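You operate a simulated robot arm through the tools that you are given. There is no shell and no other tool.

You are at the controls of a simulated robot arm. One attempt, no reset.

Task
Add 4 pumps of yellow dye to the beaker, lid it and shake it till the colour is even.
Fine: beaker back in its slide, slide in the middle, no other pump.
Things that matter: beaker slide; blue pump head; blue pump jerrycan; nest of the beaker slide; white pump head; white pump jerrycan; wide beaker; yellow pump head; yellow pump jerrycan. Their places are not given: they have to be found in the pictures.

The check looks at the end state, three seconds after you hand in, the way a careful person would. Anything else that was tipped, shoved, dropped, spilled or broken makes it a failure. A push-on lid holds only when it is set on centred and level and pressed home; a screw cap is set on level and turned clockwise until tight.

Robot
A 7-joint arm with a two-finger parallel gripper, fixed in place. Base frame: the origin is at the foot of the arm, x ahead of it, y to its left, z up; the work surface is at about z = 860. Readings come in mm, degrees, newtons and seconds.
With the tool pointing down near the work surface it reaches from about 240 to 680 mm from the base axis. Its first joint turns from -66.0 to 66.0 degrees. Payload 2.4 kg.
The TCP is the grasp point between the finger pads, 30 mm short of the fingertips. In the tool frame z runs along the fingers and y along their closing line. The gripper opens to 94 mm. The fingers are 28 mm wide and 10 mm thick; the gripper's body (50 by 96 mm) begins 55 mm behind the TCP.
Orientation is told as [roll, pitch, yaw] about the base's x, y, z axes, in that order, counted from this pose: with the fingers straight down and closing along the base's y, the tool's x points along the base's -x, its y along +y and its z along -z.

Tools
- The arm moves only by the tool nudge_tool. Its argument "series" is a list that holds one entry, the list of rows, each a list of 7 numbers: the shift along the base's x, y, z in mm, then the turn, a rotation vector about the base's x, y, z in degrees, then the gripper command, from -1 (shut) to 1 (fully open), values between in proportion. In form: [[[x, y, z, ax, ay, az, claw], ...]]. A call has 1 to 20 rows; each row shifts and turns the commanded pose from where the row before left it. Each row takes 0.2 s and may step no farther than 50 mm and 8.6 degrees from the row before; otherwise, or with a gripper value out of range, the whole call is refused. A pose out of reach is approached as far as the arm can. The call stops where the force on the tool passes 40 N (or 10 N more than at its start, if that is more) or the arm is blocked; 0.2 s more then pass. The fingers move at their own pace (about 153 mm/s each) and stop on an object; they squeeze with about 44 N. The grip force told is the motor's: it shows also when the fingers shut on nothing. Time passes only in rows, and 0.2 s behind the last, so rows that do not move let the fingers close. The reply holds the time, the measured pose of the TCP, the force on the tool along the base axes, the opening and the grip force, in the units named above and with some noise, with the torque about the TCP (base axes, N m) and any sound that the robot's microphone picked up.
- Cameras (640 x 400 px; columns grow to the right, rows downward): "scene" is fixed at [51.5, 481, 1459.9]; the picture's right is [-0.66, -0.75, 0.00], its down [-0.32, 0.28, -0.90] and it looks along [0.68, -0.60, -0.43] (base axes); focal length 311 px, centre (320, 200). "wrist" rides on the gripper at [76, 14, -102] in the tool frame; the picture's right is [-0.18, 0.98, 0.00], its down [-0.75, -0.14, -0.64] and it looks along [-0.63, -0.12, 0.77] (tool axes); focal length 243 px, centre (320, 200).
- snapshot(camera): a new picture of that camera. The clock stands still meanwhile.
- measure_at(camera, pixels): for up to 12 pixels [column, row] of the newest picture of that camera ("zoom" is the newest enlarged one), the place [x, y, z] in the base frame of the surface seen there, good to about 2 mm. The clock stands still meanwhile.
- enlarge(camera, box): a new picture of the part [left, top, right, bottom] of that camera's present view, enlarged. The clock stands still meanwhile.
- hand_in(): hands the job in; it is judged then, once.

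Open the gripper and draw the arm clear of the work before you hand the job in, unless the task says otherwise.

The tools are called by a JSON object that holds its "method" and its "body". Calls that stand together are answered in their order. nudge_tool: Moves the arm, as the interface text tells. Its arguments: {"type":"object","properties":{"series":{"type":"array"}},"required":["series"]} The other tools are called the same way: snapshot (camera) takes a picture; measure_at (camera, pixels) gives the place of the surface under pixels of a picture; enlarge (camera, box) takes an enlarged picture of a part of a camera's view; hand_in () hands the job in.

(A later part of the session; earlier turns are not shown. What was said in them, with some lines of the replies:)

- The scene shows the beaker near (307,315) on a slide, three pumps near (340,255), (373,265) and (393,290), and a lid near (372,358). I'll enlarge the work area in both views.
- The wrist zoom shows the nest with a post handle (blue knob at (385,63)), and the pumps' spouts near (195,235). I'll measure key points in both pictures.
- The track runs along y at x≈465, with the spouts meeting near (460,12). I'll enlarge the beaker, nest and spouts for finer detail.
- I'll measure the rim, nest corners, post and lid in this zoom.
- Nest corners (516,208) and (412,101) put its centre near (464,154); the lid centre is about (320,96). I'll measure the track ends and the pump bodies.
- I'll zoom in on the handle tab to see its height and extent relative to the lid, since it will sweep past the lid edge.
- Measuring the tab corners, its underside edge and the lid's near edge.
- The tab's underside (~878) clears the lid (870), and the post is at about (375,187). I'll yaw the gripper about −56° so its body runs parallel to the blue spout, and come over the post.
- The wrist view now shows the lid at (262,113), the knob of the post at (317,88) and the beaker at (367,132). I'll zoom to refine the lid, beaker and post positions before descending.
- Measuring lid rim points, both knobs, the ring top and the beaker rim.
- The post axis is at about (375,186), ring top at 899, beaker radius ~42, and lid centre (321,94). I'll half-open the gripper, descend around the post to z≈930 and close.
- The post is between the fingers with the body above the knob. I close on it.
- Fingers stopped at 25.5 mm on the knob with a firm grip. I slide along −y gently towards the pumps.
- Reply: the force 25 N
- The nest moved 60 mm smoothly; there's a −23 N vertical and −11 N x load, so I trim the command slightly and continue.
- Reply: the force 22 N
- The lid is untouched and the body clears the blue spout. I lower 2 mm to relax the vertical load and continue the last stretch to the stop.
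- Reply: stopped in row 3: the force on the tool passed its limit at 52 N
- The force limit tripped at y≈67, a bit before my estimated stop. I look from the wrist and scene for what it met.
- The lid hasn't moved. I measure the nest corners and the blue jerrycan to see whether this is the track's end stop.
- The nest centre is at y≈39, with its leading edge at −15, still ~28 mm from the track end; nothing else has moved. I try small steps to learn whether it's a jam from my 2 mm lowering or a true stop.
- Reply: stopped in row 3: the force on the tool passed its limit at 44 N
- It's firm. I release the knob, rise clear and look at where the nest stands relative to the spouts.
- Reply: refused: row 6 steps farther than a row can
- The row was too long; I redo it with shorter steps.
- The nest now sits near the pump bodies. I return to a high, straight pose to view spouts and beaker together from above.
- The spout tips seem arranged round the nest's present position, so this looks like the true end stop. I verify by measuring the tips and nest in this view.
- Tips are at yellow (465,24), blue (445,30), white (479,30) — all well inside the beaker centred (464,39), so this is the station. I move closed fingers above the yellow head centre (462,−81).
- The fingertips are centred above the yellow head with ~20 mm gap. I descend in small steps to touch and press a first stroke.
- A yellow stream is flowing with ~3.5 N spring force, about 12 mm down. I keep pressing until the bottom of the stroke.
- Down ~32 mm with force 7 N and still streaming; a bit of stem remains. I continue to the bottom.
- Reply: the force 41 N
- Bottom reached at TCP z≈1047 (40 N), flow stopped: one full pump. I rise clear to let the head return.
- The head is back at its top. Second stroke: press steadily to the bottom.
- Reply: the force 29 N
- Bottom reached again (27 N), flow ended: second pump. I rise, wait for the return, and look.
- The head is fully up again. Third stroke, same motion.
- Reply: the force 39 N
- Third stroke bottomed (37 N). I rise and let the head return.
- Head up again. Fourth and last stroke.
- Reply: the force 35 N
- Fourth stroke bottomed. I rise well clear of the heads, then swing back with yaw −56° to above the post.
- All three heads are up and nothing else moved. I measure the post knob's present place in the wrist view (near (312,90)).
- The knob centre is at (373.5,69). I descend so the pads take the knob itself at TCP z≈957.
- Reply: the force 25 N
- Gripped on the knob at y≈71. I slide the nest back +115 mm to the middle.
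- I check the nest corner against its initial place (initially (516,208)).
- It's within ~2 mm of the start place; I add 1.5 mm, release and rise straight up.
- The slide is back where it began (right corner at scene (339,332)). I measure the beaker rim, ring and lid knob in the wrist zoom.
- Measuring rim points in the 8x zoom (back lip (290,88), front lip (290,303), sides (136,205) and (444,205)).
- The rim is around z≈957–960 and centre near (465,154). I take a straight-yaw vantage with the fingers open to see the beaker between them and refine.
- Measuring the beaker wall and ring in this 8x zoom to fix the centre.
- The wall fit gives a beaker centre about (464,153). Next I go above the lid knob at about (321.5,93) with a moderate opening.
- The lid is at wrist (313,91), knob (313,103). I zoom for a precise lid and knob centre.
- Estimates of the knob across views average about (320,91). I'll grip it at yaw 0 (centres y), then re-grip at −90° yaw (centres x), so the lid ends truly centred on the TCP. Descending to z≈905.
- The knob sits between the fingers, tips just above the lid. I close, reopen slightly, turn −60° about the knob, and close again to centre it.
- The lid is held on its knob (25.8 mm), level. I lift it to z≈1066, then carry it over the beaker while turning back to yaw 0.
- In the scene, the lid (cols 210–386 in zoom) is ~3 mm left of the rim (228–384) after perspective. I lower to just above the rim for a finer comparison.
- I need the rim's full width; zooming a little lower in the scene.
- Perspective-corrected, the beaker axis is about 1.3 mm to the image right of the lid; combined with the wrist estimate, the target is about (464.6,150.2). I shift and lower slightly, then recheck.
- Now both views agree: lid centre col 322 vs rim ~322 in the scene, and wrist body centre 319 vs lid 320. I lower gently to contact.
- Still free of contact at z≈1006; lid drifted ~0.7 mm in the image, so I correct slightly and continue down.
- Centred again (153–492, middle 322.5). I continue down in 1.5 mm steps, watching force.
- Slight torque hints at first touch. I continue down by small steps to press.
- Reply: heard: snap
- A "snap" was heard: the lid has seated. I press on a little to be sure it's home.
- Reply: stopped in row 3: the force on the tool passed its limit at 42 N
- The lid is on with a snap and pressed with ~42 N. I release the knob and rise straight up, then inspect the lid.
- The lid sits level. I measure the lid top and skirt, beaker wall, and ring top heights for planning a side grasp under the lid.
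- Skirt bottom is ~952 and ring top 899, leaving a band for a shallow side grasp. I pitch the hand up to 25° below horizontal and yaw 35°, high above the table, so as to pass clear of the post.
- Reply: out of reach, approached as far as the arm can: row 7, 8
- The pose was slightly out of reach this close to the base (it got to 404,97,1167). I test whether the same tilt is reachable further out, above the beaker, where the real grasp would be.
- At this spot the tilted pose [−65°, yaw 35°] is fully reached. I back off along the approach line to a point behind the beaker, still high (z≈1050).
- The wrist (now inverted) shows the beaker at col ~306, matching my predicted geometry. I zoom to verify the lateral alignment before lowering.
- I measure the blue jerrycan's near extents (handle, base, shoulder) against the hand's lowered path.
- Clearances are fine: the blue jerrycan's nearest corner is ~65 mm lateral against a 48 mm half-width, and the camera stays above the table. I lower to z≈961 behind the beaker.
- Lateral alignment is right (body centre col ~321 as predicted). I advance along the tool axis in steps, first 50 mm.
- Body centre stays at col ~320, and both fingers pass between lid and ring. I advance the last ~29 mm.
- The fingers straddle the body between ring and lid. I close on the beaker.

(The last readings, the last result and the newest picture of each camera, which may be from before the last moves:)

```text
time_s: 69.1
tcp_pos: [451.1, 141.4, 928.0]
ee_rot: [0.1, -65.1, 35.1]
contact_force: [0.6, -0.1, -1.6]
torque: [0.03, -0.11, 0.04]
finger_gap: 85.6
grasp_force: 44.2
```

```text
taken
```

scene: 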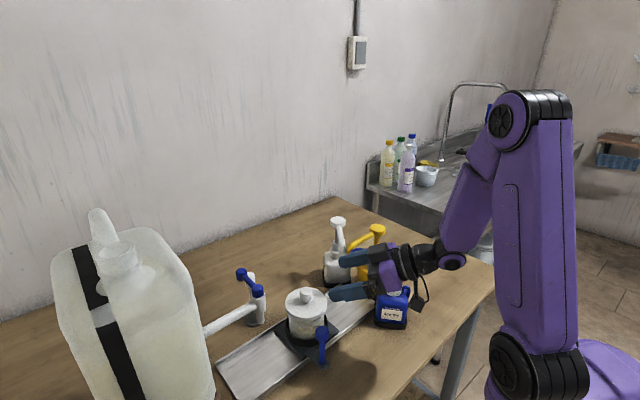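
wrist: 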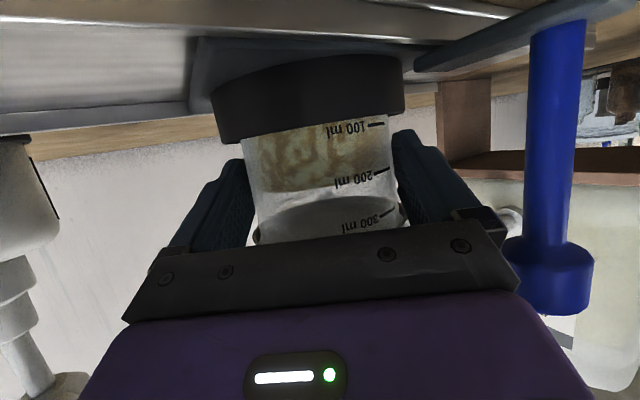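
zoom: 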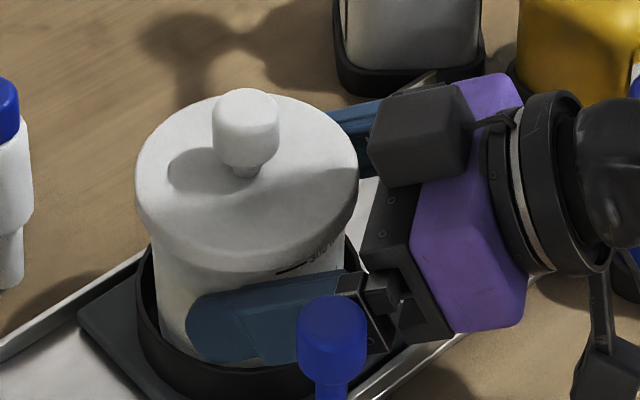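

The grip reads 85.6 mm with 44 N on the body. I do a small 6 mm lift and look whether the beaker comes along cleanly.

{"method": "nudge_tool", "body": {"series": [[[0, 0, 2, 0, 0, 0, -1], [0, 0, 2, 0, 0, 0, -1], [0, 0, 2, 0, 0, 0, -1], [0, 0, 0, 0, 0, 0, -1]]]}}

{"method": "enlarge", "body": {"camera": "scene", "box": [270, 270, 370, 345]}}

{"method": "snapshot", "body": {"camera": "wrist"}}

```text
time_s: 70.1
tcp_pos: [449.9, 141.1, 933.5]
ee_rot: [0.2, -65.1, 35.0]
contact_force: [0.3, 0.4, -2.6]
torque: [-0.08, 0.05, -0.01]
finger_gap: 85.4
grasp_force: 44.0
```

```text
5.33 times, centred on (320, 308) of scene
```

zoom: 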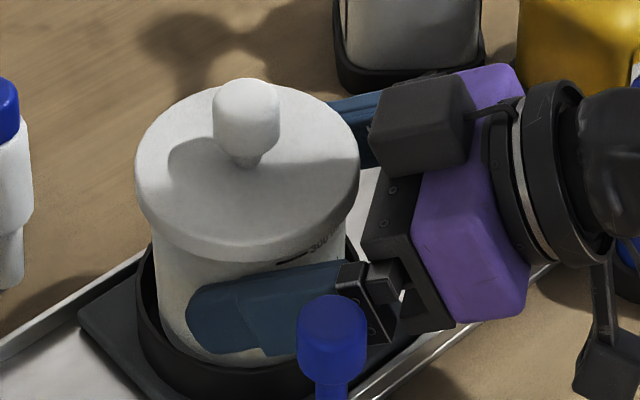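

```text
taken
```

wrist: 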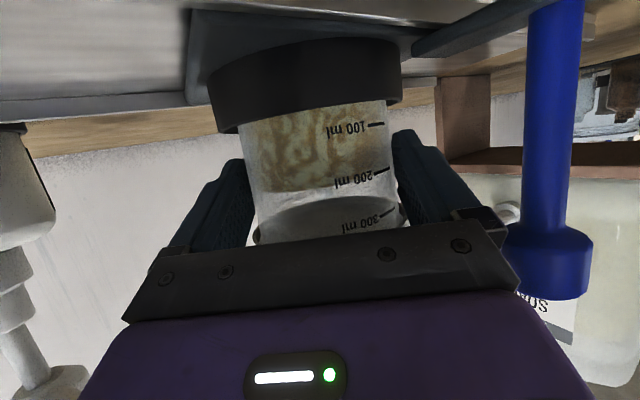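

The beaker rose with the hand and the marks keep their place in the wrist view. I lift straight up another 110 mm gently.

{"method": "nudge_tool", "body": {"series": [[[0, 0, 8, 0, 0, 0, -1], [0, 0, 15, 0, 0, 0, -1], [0, 0, 20, 0, 0, 0, -1], [0, 0, 20, 0, 0, 0, -1], [0, 0, 20, 0, 0, 0, -1], [0, 0, 17, 0, 0, 0, -1], [0, 0, 10, 0, 0, 0, -1], [0, 0, 0, 0, 0, 0, -1]]]}}

{"method": "snapshot", "body": {"camera": "scene"}}

{"method": "snapshot", "body": {"camera": "wrist"}}

```text
time_s: 71.9
tcp_pos: [450.4, 141.0, 1044.3]
ee_rot: [0.1, -65.1, 35.0]
contact_force: [-0.4, 0.9, -2.6]
torque: [-0.04, 0.04, 0.02]
finger_gap: 85.5
grasp_force: 44.0
```

```text
taken
```

scene: 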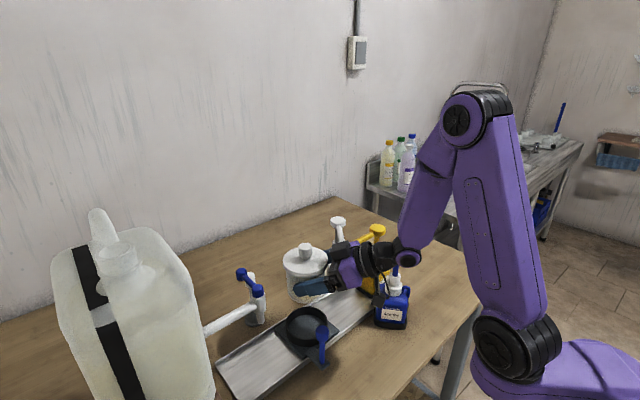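

```text
taken
```

wrist: 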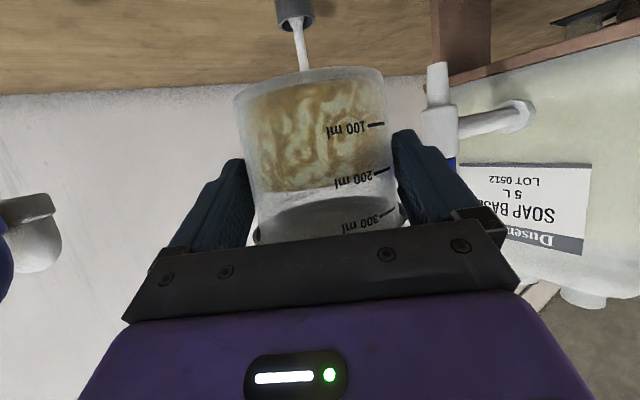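

The lidded beaker hangs firmly. I raise it another 70 mm for free space and start with moderate vertical shakes.

{"method": "nudge_tool", "body": {"series": [[[0, 5, 25, 0, 0, 0, -1], [0, 5, 25, 0, 0, 0, -1], [0, 5, 20, 0, 0, 0, -1], [0, 0, 25, 0, 0, 0, -1], [0, 0, -25, 0, 0, 0, -1], [0, 0, 25, 0, 0, 0, -1], [0, 0, -25, 0, 0, 0, -1], [0, 0, 25, 0, 0, 0, -1], [0, 0, -25, 0, 0, 0, -1], [0, 0, 0, 0, 0, 0, -1]]]}}

{"method": "snapshot", "body": {"camera": "scene"}}

{"method": "snapshot", "body": {"camera": "wrist"}}

```text
time_s: 74.1
tcp_pos: [452.4, 155.3, 1114.3]
ee_rot: [0.1, -65.0, 35.0]
contact_force: [-0.4, 0.6, -2.6]
torque: [0.0, 0.05, 0.0]
finger_gap: 85.5
grasp_force: 43.8
```

```text
taken
```

scene: 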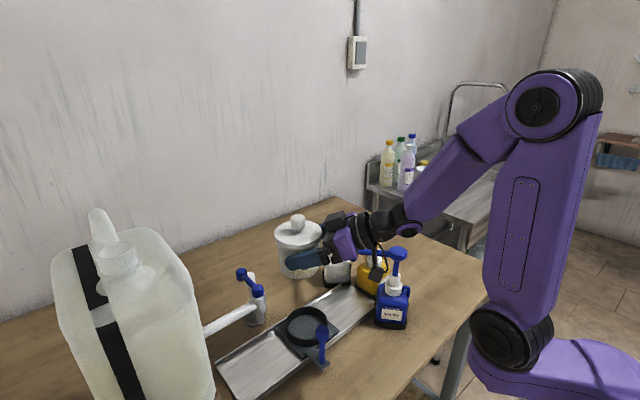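

```text
taken
```

wrist: 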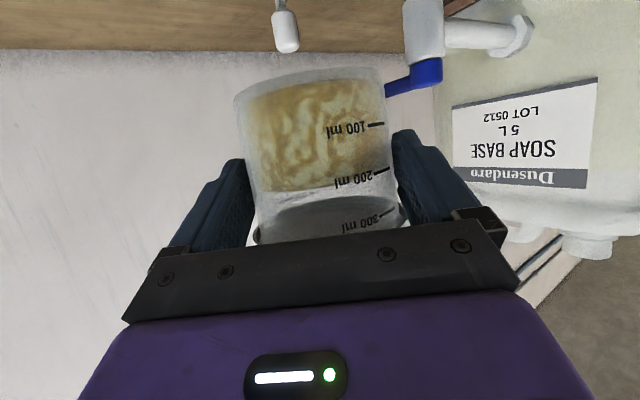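

The grip is steady and the liquid looks a bit yellower but still marbled. I shake harder, ±45 mm, for a longer run.

{"method": "nudge_tool", "body": {"series": [[[0, 0, 40, 0, 0, 0, -1], [0, 0, -40, 0, 0, 0, -1], [0, 0, 45, 0, 0, 0, -1], [0, 0, -45, 0, 0, 0, -1], [0, 0, 45, 0, 0, 0, -1], [0, 0, -45, 0, 0, 0, -1], [0, 0, 45, 0, 0, 0, -1], [0, 0, -45, 0, 0, 0, -1], [0, 0, 45, 0, 0, 0, -1], [0, 0, -45, 0, 0, 0, -1], [0, 0, 45, 0, 0, 0, -1], [0, 0, -45, 0, 0, 0, -1], [0, 0, 45, 0, 0, 0, -1], [0, 0, -45, 0, 0, 0, -1], [0, 0, 45, 0, 0, 0, -1], [0, 0, -45, 0, 0, 0, -1], [0, 0, 45, 0, 0, 0, -1], [0, 0, -45, 0, 0, 0, -1], [0, 0, 0, 0, 0, 0, -1]]]}}

{"method": "snapshot", "body": {"camera": "wrist"}}

{"method": "enlarge", "body": {"camera": "scene", "box": [250, 200, 410, 300]}}

```text
time_s: 78.1
tcp_pos: [451.6, 154.0, 1114.5]
ee_rot: [0.1, -65.1, 35.0]
contact_force: [-0.1, 0.3, -3.2]
torque: [-0.05, 0.02, 0.02]
finger_gap: 85.4
grasp_force: 43.7
```

```text
taken
```

wrist: 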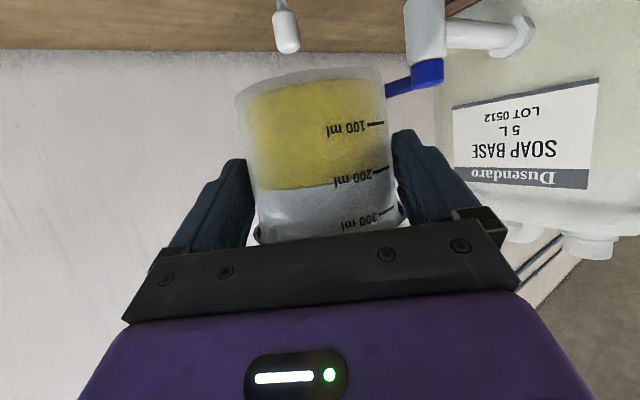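

```text
4.00 times, centred on (330, 250) of scene
```

zoom: 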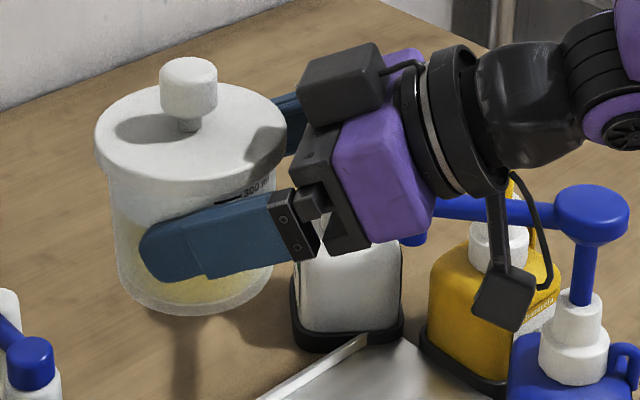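

The liquid is now a clear yellow, nearly even. One more round of shaking to be sure, then a close look.

{"method": "nudge_tool", "body": {"series": [[[0, 0, 40, 0, 0, 0, -1], [0, 0, -40, 0, 0, 0, -1], [0, 0, 45, 0, 0, 0, -1], [0, 0, -45, 0, 0, 0, -1], [0, 0, 45, 0, 0, 0, -1], [0, 0, -45, 0, 0, 0, -1], [0, 0, 45, 0, 0, 0, -1], [0, 0, -45, 0, 0, 0, -1], [0, 0, 45, 0, 0, 0, -1], [0, 0, -45, 0, 0, 0, -1], [0, 0, 45, 0, 0, 0, -1], [0, 0, -45, 0, 0, 0, -1], [0, 0, 45, 0, 0, 0, -1], [0, 0, -45, 0, 0, 0, -1], [0, 0, 45, 0, 0, 0, -1], [0, 0, -45, 0, 0, 0, -1], [0, 0, 45, 0, 0, 0, -1], [0, 0, -45, 0, 0, 0, -1], [0, 0, 0, 0, 0, 0, -1]]]}}

{"method": "enlarge", "body": {"camera": "wrist", "box": [230, 60, 410, 250]}}

```text
time_s: 82.1
tcp_pos: [450.8, 152.6, 1113.9]
ee_rot: [0.1, -65.1, 35.0]
contact_force: [0.5, 0.0, -2.7]
torque: [-0.01, 0.06, -0.01]
finger_gap: 83.3
grasp_force: 44.1
```

```text
2.11 times, centred on (320, 155) of wrist
```

zoom: 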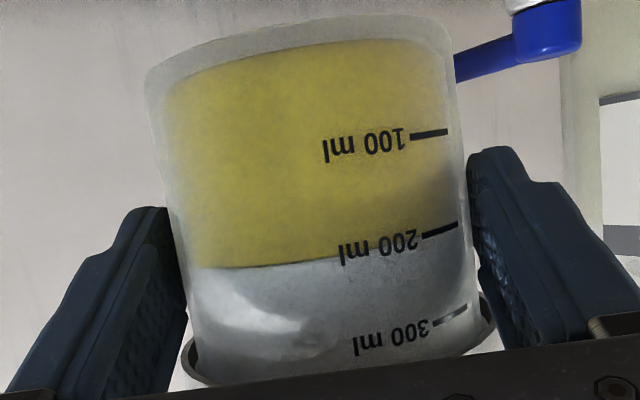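

The colour is even. But the gap fell from 85.5 to 83.3 mm, so the beaker may have shifted in the grip; I check both views before moving.

{"method": "snapshot", "body": {"camera": "wrist"}}

{"method": "enlarge", "body": {"camera": "scene", "box": [250, 200, 410, 300]}}

```text
taken
```

wrist: 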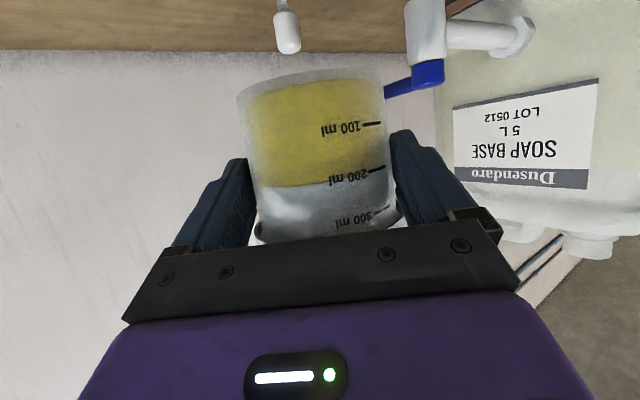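

```text
4.00 times, centred on (330, 250) of scene
```

zoom: 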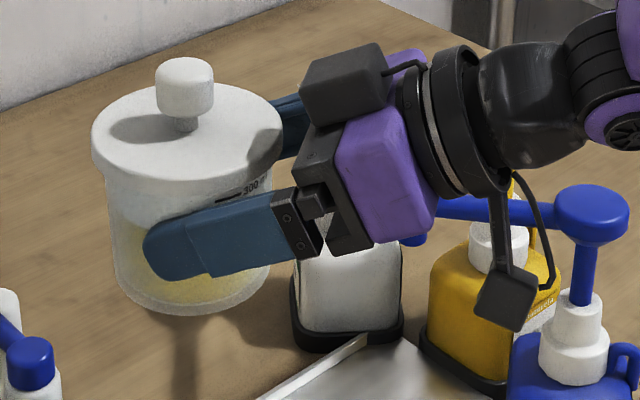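

The beaker slid ~3 mm toward the fingertips but is still held; I stop shaking. I measure lid points to get its exact axis and tilt now.

{"method": "measure_at", "body": {"camera": "zoom", "pixels": [[97, 130], [275, 125], [190, 172], [170, 95], [185, 72], [120, 160], [255, 160], [240, 100], [200, 302], [140, 285], [255, 285], [185, 85]]}}

{"method": "enlarge", "body": {"camera": "wrist", "box": [220, 60, 400, 250]}}

```text
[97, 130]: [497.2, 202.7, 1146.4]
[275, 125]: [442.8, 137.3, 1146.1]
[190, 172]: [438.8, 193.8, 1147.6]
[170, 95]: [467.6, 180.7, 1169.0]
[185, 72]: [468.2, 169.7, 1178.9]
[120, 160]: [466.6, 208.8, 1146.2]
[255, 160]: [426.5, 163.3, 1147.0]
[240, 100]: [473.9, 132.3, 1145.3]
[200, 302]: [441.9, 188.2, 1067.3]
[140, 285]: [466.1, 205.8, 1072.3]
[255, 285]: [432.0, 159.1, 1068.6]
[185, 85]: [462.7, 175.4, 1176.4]
```

```text
2.11 times, centred on (310, 155) of wrist
```

zoom: 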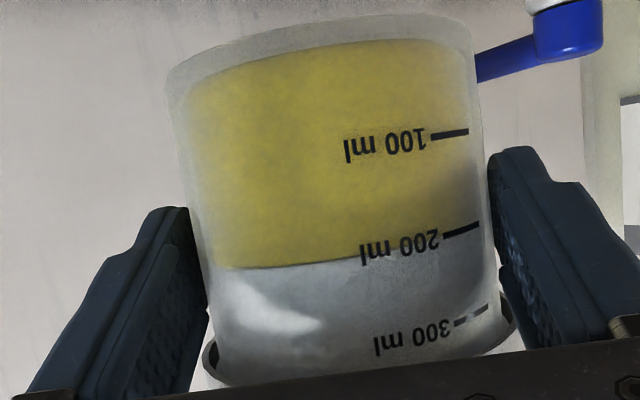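

The lid is level (z≈1146.5 all round); the axis is now ~TCP+(16,11). I move back slowly above the nest, to z≈1000 (beaker bottom ~70 mm above its seat), and check alignment.

{"method": "nudge_tool", "body": {"series": [[[-0.6, -2.5, -12, 0, 0, 0, -1], [-0.6, -2.5, -15, 0, 0, 0, -1], [-0.6, -2.5, -15, 0, 0, 0, -1], [-0.6, -2.5, -15, 0, 0, 0, -1], [-0.6, -2.5, -15, 0, 0, 0, -1], [0, 0, -15, 0, 0, 0, -1], [0, 0, -15, 0, 0, 0, -1], [0, 0, -10, 0, 0, 0, -1], [0, 0, 0, 0, 0, 0, -1], [0, 0, 0, 0, 0, 0, -1]]]}}

{"method": "enlarge", "body": {"camera": "scene", "box": [250, 260, 378, 360]}}

{"method": "snapshot", "body": {"camera": "wrist"}}

```text
time_s: 84.3
tcp_pos: [448.4, 142.5, 1002.0]
ee_rot: [0.1, -65.0, 35.1]
contact_force: [0.0, -0.4, -2.0]
torque: [-0.02, 0.06, 0.02]
finger_gap: 83.0
grasp_force: 44.3
```

```text
4.00 times, centred on (314, 310) of scene
```

zoom: 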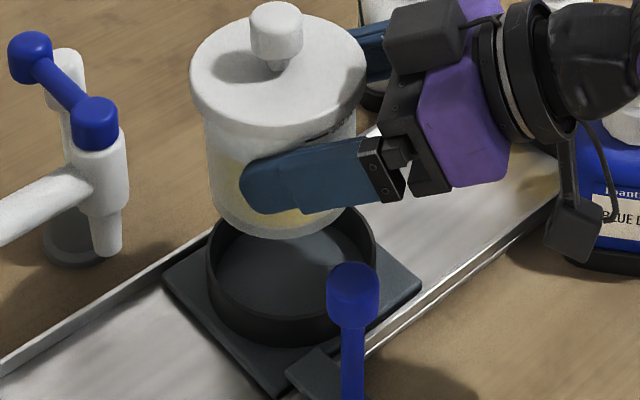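

```text
taken
```

wrist: 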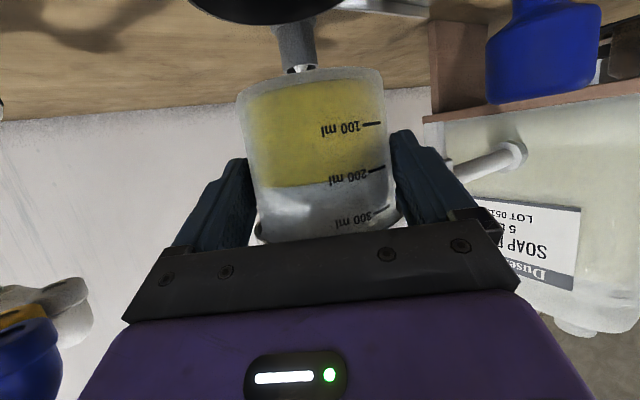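

Perspective-corrected, the beaker is ~4 mm to the image-left of the ring. I measure ring top points and the beaker for a direct comparison.

{"method": "enlarge", "body": {"camera": "scene", "box": [270, 295, 350, 350]}}

```text
7.27 times, centred on (310, 322) of scene
```

zoom: 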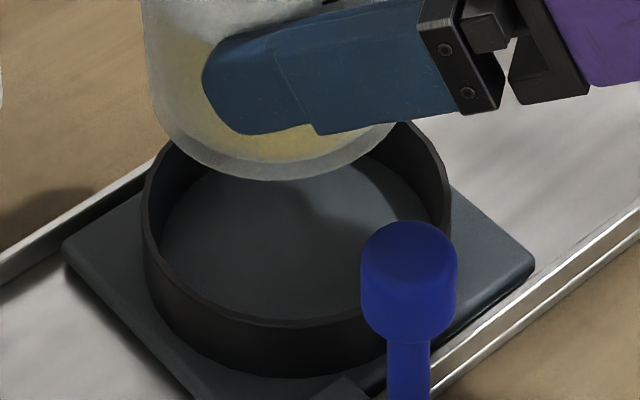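

{"method": "measure_at", "body": {"camera": "zoom", "pixels": [[145, 205], [449, 205], [200, 300], [290, 323], [240, 316], [430, 145], [165, 240], [410, 200], [290, 316], [405, 125], [300, 240], [67, 245]]}}

```text
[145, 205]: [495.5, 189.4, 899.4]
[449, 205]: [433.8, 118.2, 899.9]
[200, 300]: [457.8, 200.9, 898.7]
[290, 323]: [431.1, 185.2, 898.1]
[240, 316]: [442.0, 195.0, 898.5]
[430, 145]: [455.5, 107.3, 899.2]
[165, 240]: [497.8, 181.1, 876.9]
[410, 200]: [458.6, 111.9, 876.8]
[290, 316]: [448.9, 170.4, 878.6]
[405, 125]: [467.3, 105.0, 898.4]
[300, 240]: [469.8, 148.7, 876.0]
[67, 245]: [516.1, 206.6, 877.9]
```

Ring centre by fit is (464.5,153.3). I measure the lid's edge the same way for a consistent comparison.

{"method": "enlarge", "body": {"camera": "scene", "box": [270, 255, 350, 310]}}

```text
7.27 times, centred on (310, 282) of scene
```

zoom: 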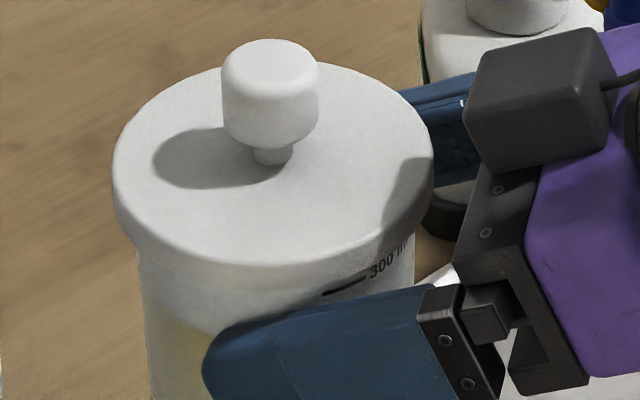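

{"method": "measure_at", "body": {"camera": "zoom", "pixels": [[118, 175], [428, 180], [175, 238], [260, 262], [350, 248], [400, 218], [350, 72], [400, 105], [160, 100], [200, 78], [270, 45], [272, 120]]}}

```text
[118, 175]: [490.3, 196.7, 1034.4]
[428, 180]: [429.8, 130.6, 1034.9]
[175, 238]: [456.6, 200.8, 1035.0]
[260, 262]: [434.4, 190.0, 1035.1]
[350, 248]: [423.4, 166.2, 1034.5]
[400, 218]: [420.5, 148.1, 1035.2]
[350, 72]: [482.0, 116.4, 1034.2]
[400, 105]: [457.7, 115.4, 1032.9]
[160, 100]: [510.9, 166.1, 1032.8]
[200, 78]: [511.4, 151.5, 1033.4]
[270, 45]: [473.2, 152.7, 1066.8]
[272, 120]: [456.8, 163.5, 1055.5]
```

The beaker axis measures (466.2,158) versus the ring (464.5,153.3). I shift by (−1.7,−4.8) and lower 35 mm, then recheck.

{"method": "nudge_tool", "body": {"series": [[[-0.9, -2.4, -5, 0, 0, 0, -1], [-0.8, -2.4, -10, 0, 0, 0, -1], [0, 0, -10, 0, 0, 0, -1], [0, 0, -10, 0, 0, 0, -1], [0, 0, 0, 0, 0, 0, -1], [0, 0, 0, 0, 0, 0, -1]]]}}

{"method": "enlarge", "body": {"camera": "scene", "box": [262, 265, 358, 345]}}

{"method": "snapshot", "body": {"camera": "wrist"}}

```text
time_s: 85.7
tcp_pos: [444.6, 138.3, 966.8]
ee_rot: [0.0, -65.1, 35.1]
contact_force: [0.1, -0.7, -1.8]
torque: [-0.04, 0.05, 0.01]
finger_gap: 83.2
grasp_force: 44.0
```

```text
5.00 times, centred on (310, 305) of scene
```

zoom: 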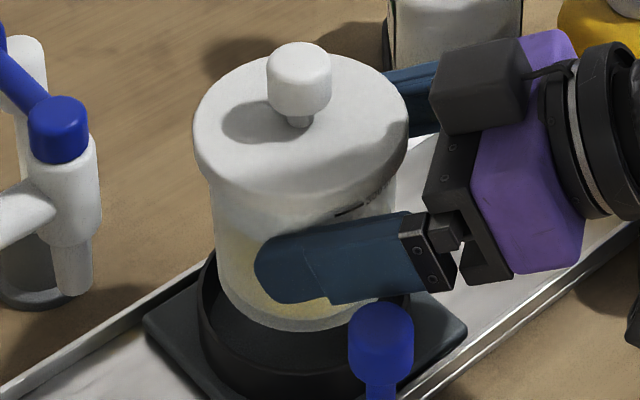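

```text
taken
```

wrist: 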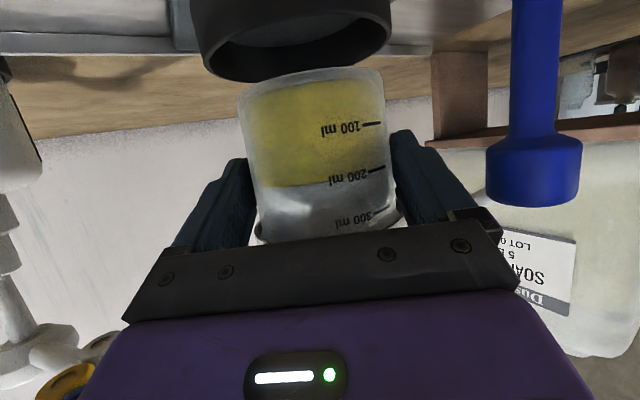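

The wrist view shows both the ring (top) and the beaker's bottom. I zoom there and measure both in the same frame.

{"method": "enlarge", "body": {"camera": "wrist", "box": [180, 0, 410, 140]}}

```text
2.78 times, centred on (295, 70) of wrist
```

zoom: 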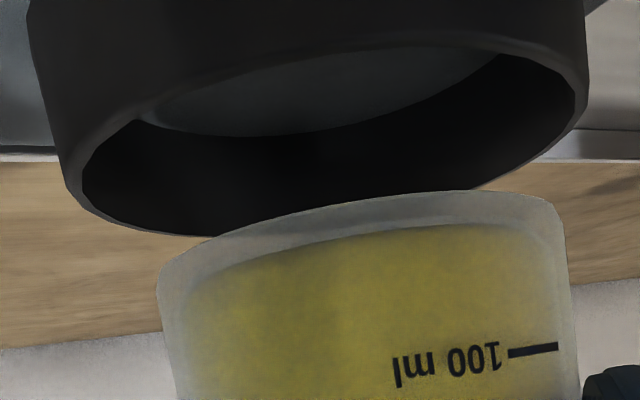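

Measuring ring lip and beaker bottom edge points in this zoom.

{"method": "measure_at", "body": {"camera": "zoom", "pixels": [[68, 175], [584, 85], [75, 200], [120, 222], [200, 234], [560, 60], [400, 40], [250, 70], [163, 285], [558, 225], [350, 200], [450, 195]]}}

{"method": "measure_at", "body": {"camera": "zoom", "pixels": [[165, 300], [565, 250], [230, 300], [300, 280], [400, 260], [500, 260], [180, 350], [570, 330], [380, 350], [540, 230], [200, 270], [280, 215]]}}

```text
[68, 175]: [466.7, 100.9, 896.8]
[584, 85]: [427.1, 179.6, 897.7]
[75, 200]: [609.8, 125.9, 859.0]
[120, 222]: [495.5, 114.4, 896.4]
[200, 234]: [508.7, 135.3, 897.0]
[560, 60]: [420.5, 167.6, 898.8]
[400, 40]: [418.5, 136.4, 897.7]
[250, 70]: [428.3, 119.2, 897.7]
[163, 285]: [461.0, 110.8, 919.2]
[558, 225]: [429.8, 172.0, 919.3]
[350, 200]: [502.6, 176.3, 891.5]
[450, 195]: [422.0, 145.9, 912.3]
```

```text
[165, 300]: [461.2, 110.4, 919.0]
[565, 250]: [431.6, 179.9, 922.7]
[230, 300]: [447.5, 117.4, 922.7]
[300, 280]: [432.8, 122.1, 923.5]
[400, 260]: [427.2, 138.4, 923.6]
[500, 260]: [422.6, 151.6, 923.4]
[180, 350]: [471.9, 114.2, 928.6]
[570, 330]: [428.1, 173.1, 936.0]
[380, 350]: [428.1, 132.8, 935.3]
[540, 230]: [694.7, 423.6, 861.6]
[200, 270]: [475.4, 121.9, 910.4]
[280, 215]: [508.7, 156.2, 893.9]
```

Combining the views, the beaker needs about (+1.8,−2.0) to centre in the ring; its bottom is ~10 mm above the lip. I shift, lower 5 mm and recheck.

{"method": "nudge_tool", "body": {"series": [[[0.9, -1, -2, 0, 0, 0, -1], [0.9, -1, -3, 0, 0, 0, -1], [0, 0, 0, 0, 0, 0, -1], [0, 0, 0, 0, 0, 0, -1]]]}}

{"method": "enlarge", "body": {"camera": "wrist", "box": [180, 0, 410, 140]}}

{"method": "enlarge", "body": {"camera": "scene", "box": [262, 265, 358, 345]}}

```text
time_s: 86.7
tcp_pos: [448.3, 135.8, 963.0]
ee_rot: [0.0, -65.2, 35.0]
contact_force: [-0.6, -0.3, -2.2]
torque: [-0.02, 0.06, 0.01]
finger_gap: 83.1
grasp_force: 44.2
```

```text
2.78 times, centred on (295, 70) of wrist
```

zoom: 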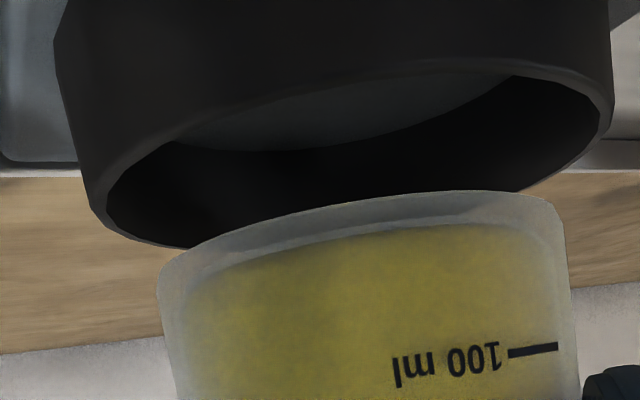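

```text
5.00 times, centred on (310, 305) of scene
```

zoom: 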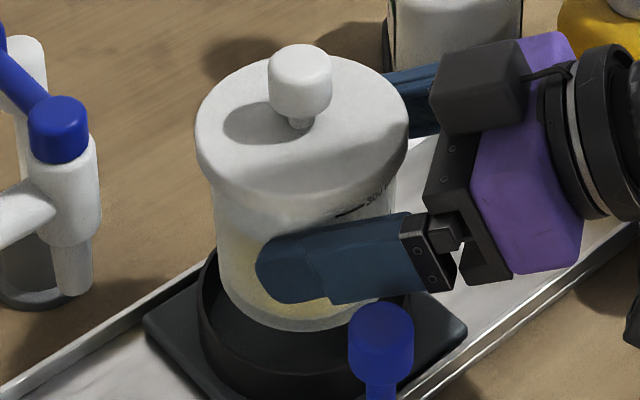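

Now the beaker is ~1.5 mm past in the other direction; I correct (−0.3,+1.5) and lower 4 mm to the lip.

{"method": "nudge_tool", "body": {"series": [[[-0.3, 1.5, -2, 0, 0, 0, -1], [0, 0, -2, 0, 0, 0, -1], [0, 0, 0, 0, 0, 0, -1], [0, 0, 0, 0, 0, 0, -1]]]}}

{"method": "enlarge", "body": {"camera": "wrist", "box": [180, 0, 410, 140]}}

{"method": "enlarge", "body": {"camera": "scene", "box": [262, 265, 358, 345]}}

```text
time_s: 87.7
tcp_pos: [448.5, 136.2, 958.0]
ee_rot: [0.2, -65.1, 35.0]
contact_force: [0.2, 0.2, -2.5]
torque: [-0.05, 0.09, -0.01]
finger_gap: 83.2
grasp_force: 43.7
```

```text
2.78 times, centred on (295, 70) of wrist
```

zoom: 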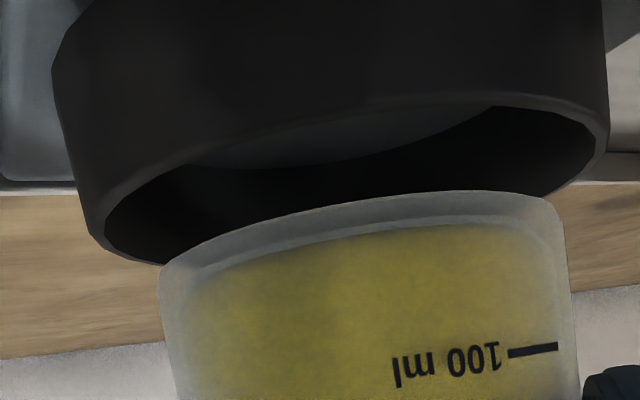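

```text
5.00 times, centred on (310, 305) of scene
```

zoom: 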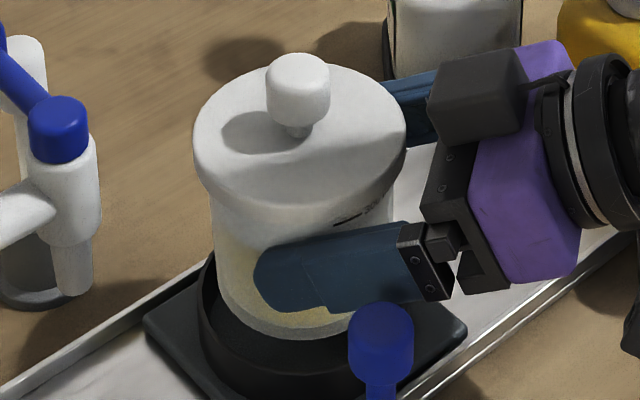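

Aligned in both views. I lower into the ring, 20 mm in small steps, watching force.

{"method": "nudge_tool", "body": {"series": [[[0, 0, -4, 0, 0, 0, -1], [0, 0, -4, 0, 0, 0, -1], [0, 0, -4, 0, 0, 0, -1], [0, 0, -4, 0, 0, 0, -1], [0, 0, -4, 0, 0, 0, -1], [0, 0, 0, 0, 0, 0, -1], [0, 0, 0, 0, 0, 0, -1]]]}}

{"method": "snapshot", "body": {"camera": "wrist"}}

{"method": "enlarge", "body": {"camera": "scene", "box": [262, 265, 358, 345]}}

```text
time_s: 89.3
tcp_pos: [448.6, 136.1, 937.7]
ee_rot: [0.1, -65.1, 35.2]
contact_force: [-0.2, 0.5, -2.8]
torque: [-0.02, 0.07, 0.0]
finger_gap: 83.3
grasp_force: 43.8
```

```text
taken
```

wrist: 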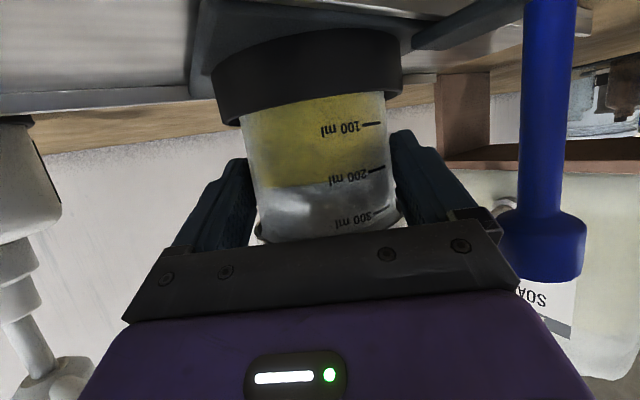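

```text
5.00 times, centred on (310, 305) of scene
```

zoom: 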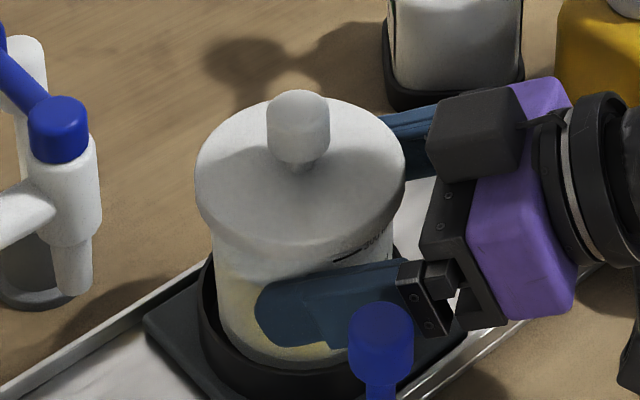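

The beaker is inside the ring, free. I lower in 1.5–2 mm steps until it seats.

{"method": "nudge_tool", "body": {"series": [[[0, 0, -2, 0, 0, 0, -1], [0, 0, -2, 0, 0, 0, -1], [0, 0, -1.5, 0, 0, 0, -1], [0, 0, -1, 0, 0, 0, -1], [0, 0, 0, 0, 0, 0, -1]]]}}

```text
time_s: 90.5
tcp_pos: [445.9, 137.4, 931.6]
ee_rot: [0.1, -65.1, 34.9]
contact_force: [0.2, -0.6, -2.6]
torque: [-0.05, 0.05, 0.04]
finger_gap: 83.2
grasp_force: 43.9
```

Still carrying the weight (−2.6 N). I lower 1 mm at a time.

{"method": "nudge_tool", "body": {"series": [[[0, 0, -1, 0, 0, 0, -1], [0, 0, -1, 0, 0, 0, -1], [0, 0, 0, 0, 0, 0, -1]]]}}

```text
time_s: 91.3
tcp_pos: [447.1, 138.1, 931.0]
ee_rot: [-0.1, -65.2, 35.3]
contact_force: [-1.2, 1.0, 1.5]
torque: [0.05, -0.14, 0.03]
finger_gap: 83.3
grasp_force: 43.7
```

The force turned positive at z≈931: the beaker is seated. I open the fingers.

{"method": "nudge_tool", "body": {"series": [[[0, 0, 0, 0, 0, 0, 0.8], [0, 0, 0, 0, 0, 0, 0.9], [0, 0, 0, 0, 0, 0, 1], [0, 0, 0, 0, 0, 0, 1], [0, 0, 0, 0, 0, 0, 1]]]}}

{"method": "snapshot", "body": {"camera": "wrist"}}

{"method": "enlarge", "body": {"camera": "scene", "box": [262, 265, 358, 345]}}

```text
time_s: 92.5
tcp_pos: [446.4, 136.3, 930.9]
ee_rot: [0.3, -65.2, 35.1]
contact_force: [1.0, -0.5, 0.4]
torque: [-0.04, 0.04, 0.01]
finger_gap: 93.8
grasp_force: 0.1
```

```text
taken
```

wrist: 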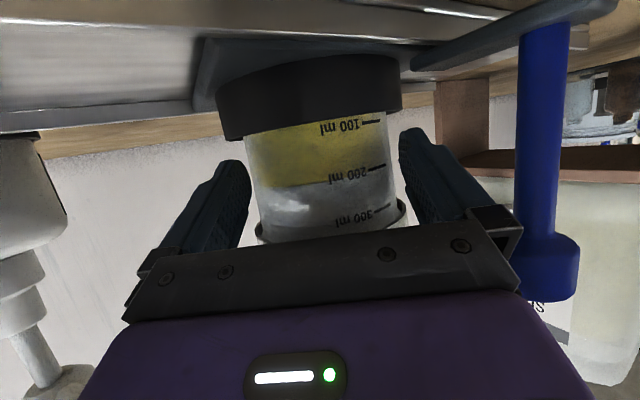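

```text
5.00 times, centred on (310, 305) of scene
```

zoom: 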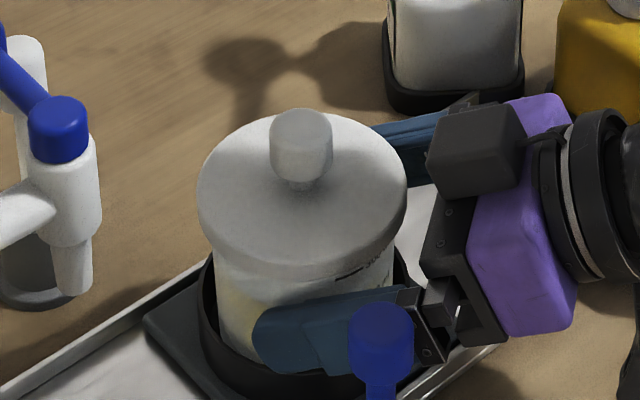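

Beaker is seated and free. I withdraw backward along the tool axis.

{"method": "nudge_tool", "body": {"series": [[[-7.4, -5.2, 4.2, 0, 0, 0, 1], [-11.9, -8.3, 6.8, 0, 0, 0, 1], [-13, -9.1, 7.4, 0, 0, 0, 1], [-13, -9, 7.4, 0, 0, 0, 1], [-13, -9, 7.4, 0, 0, 0, 1], [0, 0, 0, 0, 0, 0, 1]]]}}

{"method": "enlarge", "body": {"camera": "scene", "box": [240, 240, 432, 360]}}

{"method": "snapshot", "body": {"camera": "wrist"}}

```text
time_s: 93.9
tcp_pos: [386.5, 96.8, 962.8]
ee_rot: [0.2, -65.2, 35.1]
contact_force: [0.8, 0.2, 0.8]
torque: [-0.01, 0.02, 0.01]
finger_gap: 93.8
grasp_force: 0.1
```

```text
3.33 times, centred on (336, 300) of scene
```

zoom: 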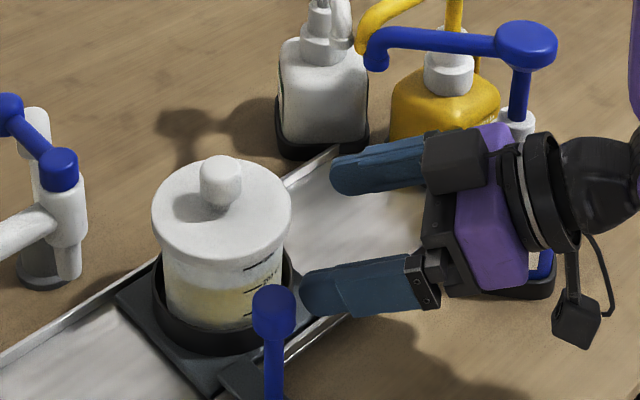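

```text
taken
```

wrist: 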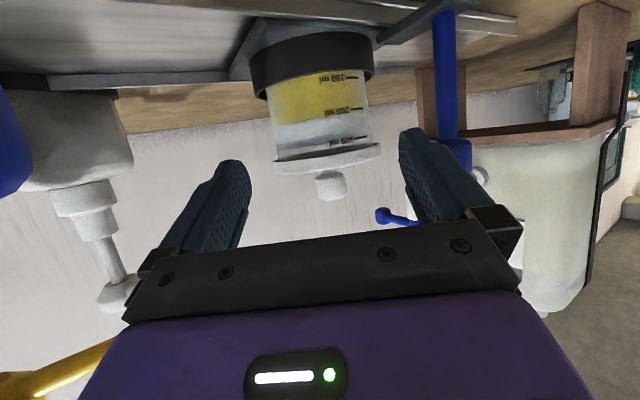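

Clear of the beaker. I rise 90 mm straight up, as on the way in, then start un-pitching the hand while rising.

{"method": "nudge_tool", "body": {"series": [[[0, 0, 20, 0, 0, 0, 1], [0, 0, 25, 0, 0, 0, 1], [0, 0, 25, 0, 0, 0, 1], [0, 0, 25, 0, 0, 0, 1], [0, 0, 20, 0, 0, -7, 1], [0, 0, 20, 0, 0, -7, 1], [0, 0, 10, 0, 0, -7, 1], [0, 0, 0, 0, 0, -7, 1], [0, 0, 0, 0, 0, -7.1, 1], [0, 0, 5, 0, 8, 0, 1], [0, 0, 5, 0, 8, 0, 1], [0, 0, 5, 0, 8, 0, 1], [0, 0, 5, 0, 8, 0, 1], [0, 0, 5, 0, 8, 0, 1], [0, 0, 5, 0, 8, 0, 1], [0, 0, 5, 0, 8.5, 0, 1], [0, 0, 5, 0, 8.5, 0, 1], [0, 0, 0, 0, 0, 0, 1]]]}}

{"method": "snapshot", "body": {"camera": "scene"}}

{"method": "snapshot", "body": {"camera": "wrist"}}

```text
time_s: 97.7
tcp_pos: [437.4, 81.8, 1159.6]
ee_rot: [-0.1, -4.9, -0.2]
contact_force: [-0.5, -0.1, -0.9]
torque: [0.01, 0.02, -0.02]
finger_gap: 94.2
grasp_force: 0.0
out of reach, approached as far as the arm can: row 5, 6, 7, 8, 9, 11, 12
```

```text
taken
```

scene: 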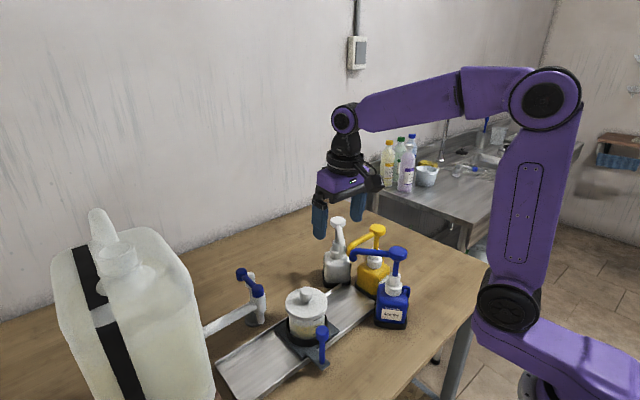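

```text
taken
```

wrist: 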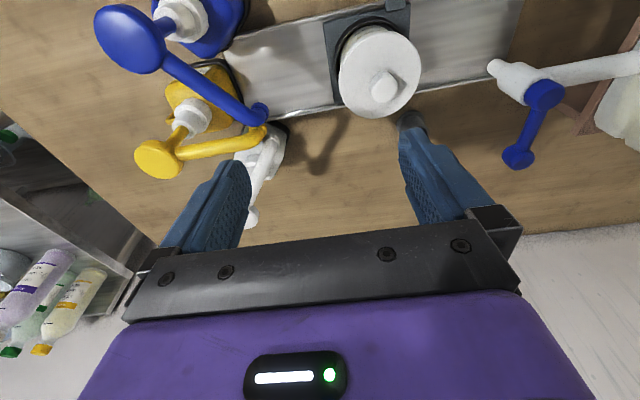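

Hand is free and nothing was touched; all pumps stand. I rise higher and then inspect the nest position and everything around it.

{"method": "nudge_tool", "body": {"series": [[[-10, 0, 35, 0, 4.9, 0, 1], [-10, 0, 35, 0, 0, 0, 1], [-10, -5, 35, 0, 0, 0, 1], [-10, -10, 30, 0, 0, 0, 1], [-10, -15, 0, 0, 0, 0, 1], [-10, -15, 0, 0, 0, 0, 1], [0, 0, 0, 0, 0, 0, 1]]]}}

{"method": "enlarge", "body": {"camera": "scene", "box": [200, 200, 440, 400]}}

{"method": "enlarge", "body": {"camera": "scene", "box": [250, 280, 400, 380]}}

{"method": "enlarge", "body": {"camera": "wrist", "box": [260, 0, 580, 200]}}

```text
time_s: 99.3
tcp_pos: [377.5, 38.1, 1296.1]
ee_rot: [-0.1, -0.1, -0.2]
contact_force: [0.7, 1.0, 0.4]
torque: [-0.02, 0.0, -0.01]
finger_gap: 94.0
grasp_force: 0.0
```

```text
2.00 times, centred on (320, 300) of scene
```

zoom: 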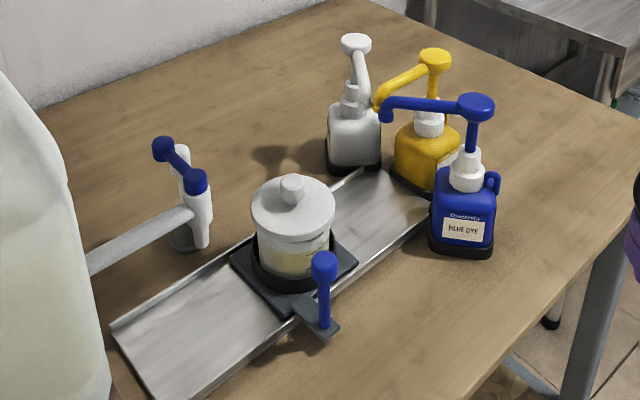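

```text
4.00 times, centred on (325, 330) of scene
```

zoom: 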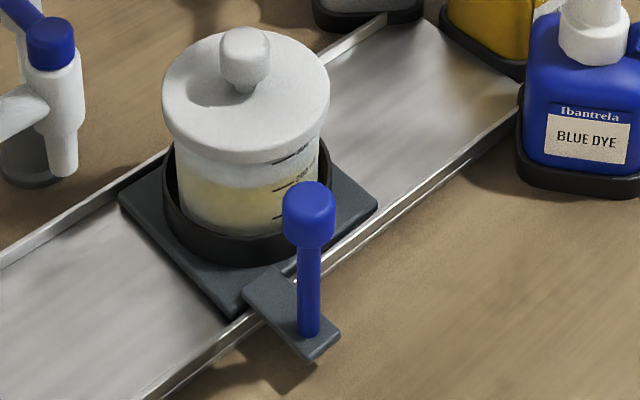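

```text
2.00 times, centred on (420, 100) of wrist
```

zoom: 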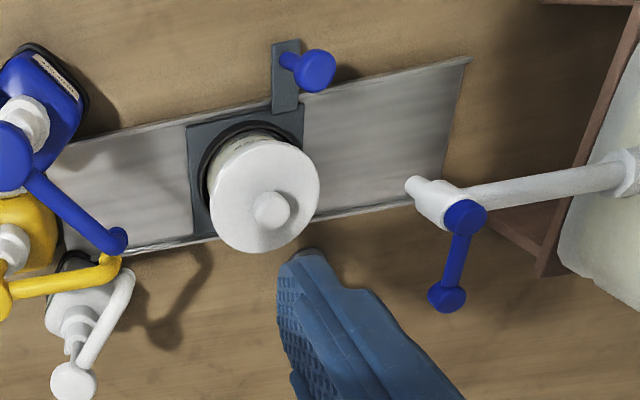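

In the same zoom as at the start, the nest corners ((120,200), (377,208)), post and all pumps are at their original pixels. The lidded beaker stands level in its ring with evenly yellow liquid, and the arm is clear with the gripper open. I hand in.

{"method": "hand_in", "body": {}}

```text
The job is handed in.
```

I handed the job in: the beaker got four full pumps of yellow dye, was lidded and shaken, and is back in its slide. The result of the check was not shown to me.

- **Dye:** each of the four strokes on the yellow pump reached the bottom, and the head came fully back up between strokes. The blue and white pumps were not pressed.
- **Lid:** it snapped on, and I pressed it home at about 42 N. It stayed level through the shaking.
- **Mixing:** the liquid was evenly yellow after two rounds of hard vertical shaking. In the last round the beaker slid about 5 mm toward the fingertips, so I stopped there and set it down. It stayed in the grip and I saw no spill.
- **End state:** in the final picture the slide and all three pumps are where they started, with the slide in the middle. The gripper is open and the arm is clear.
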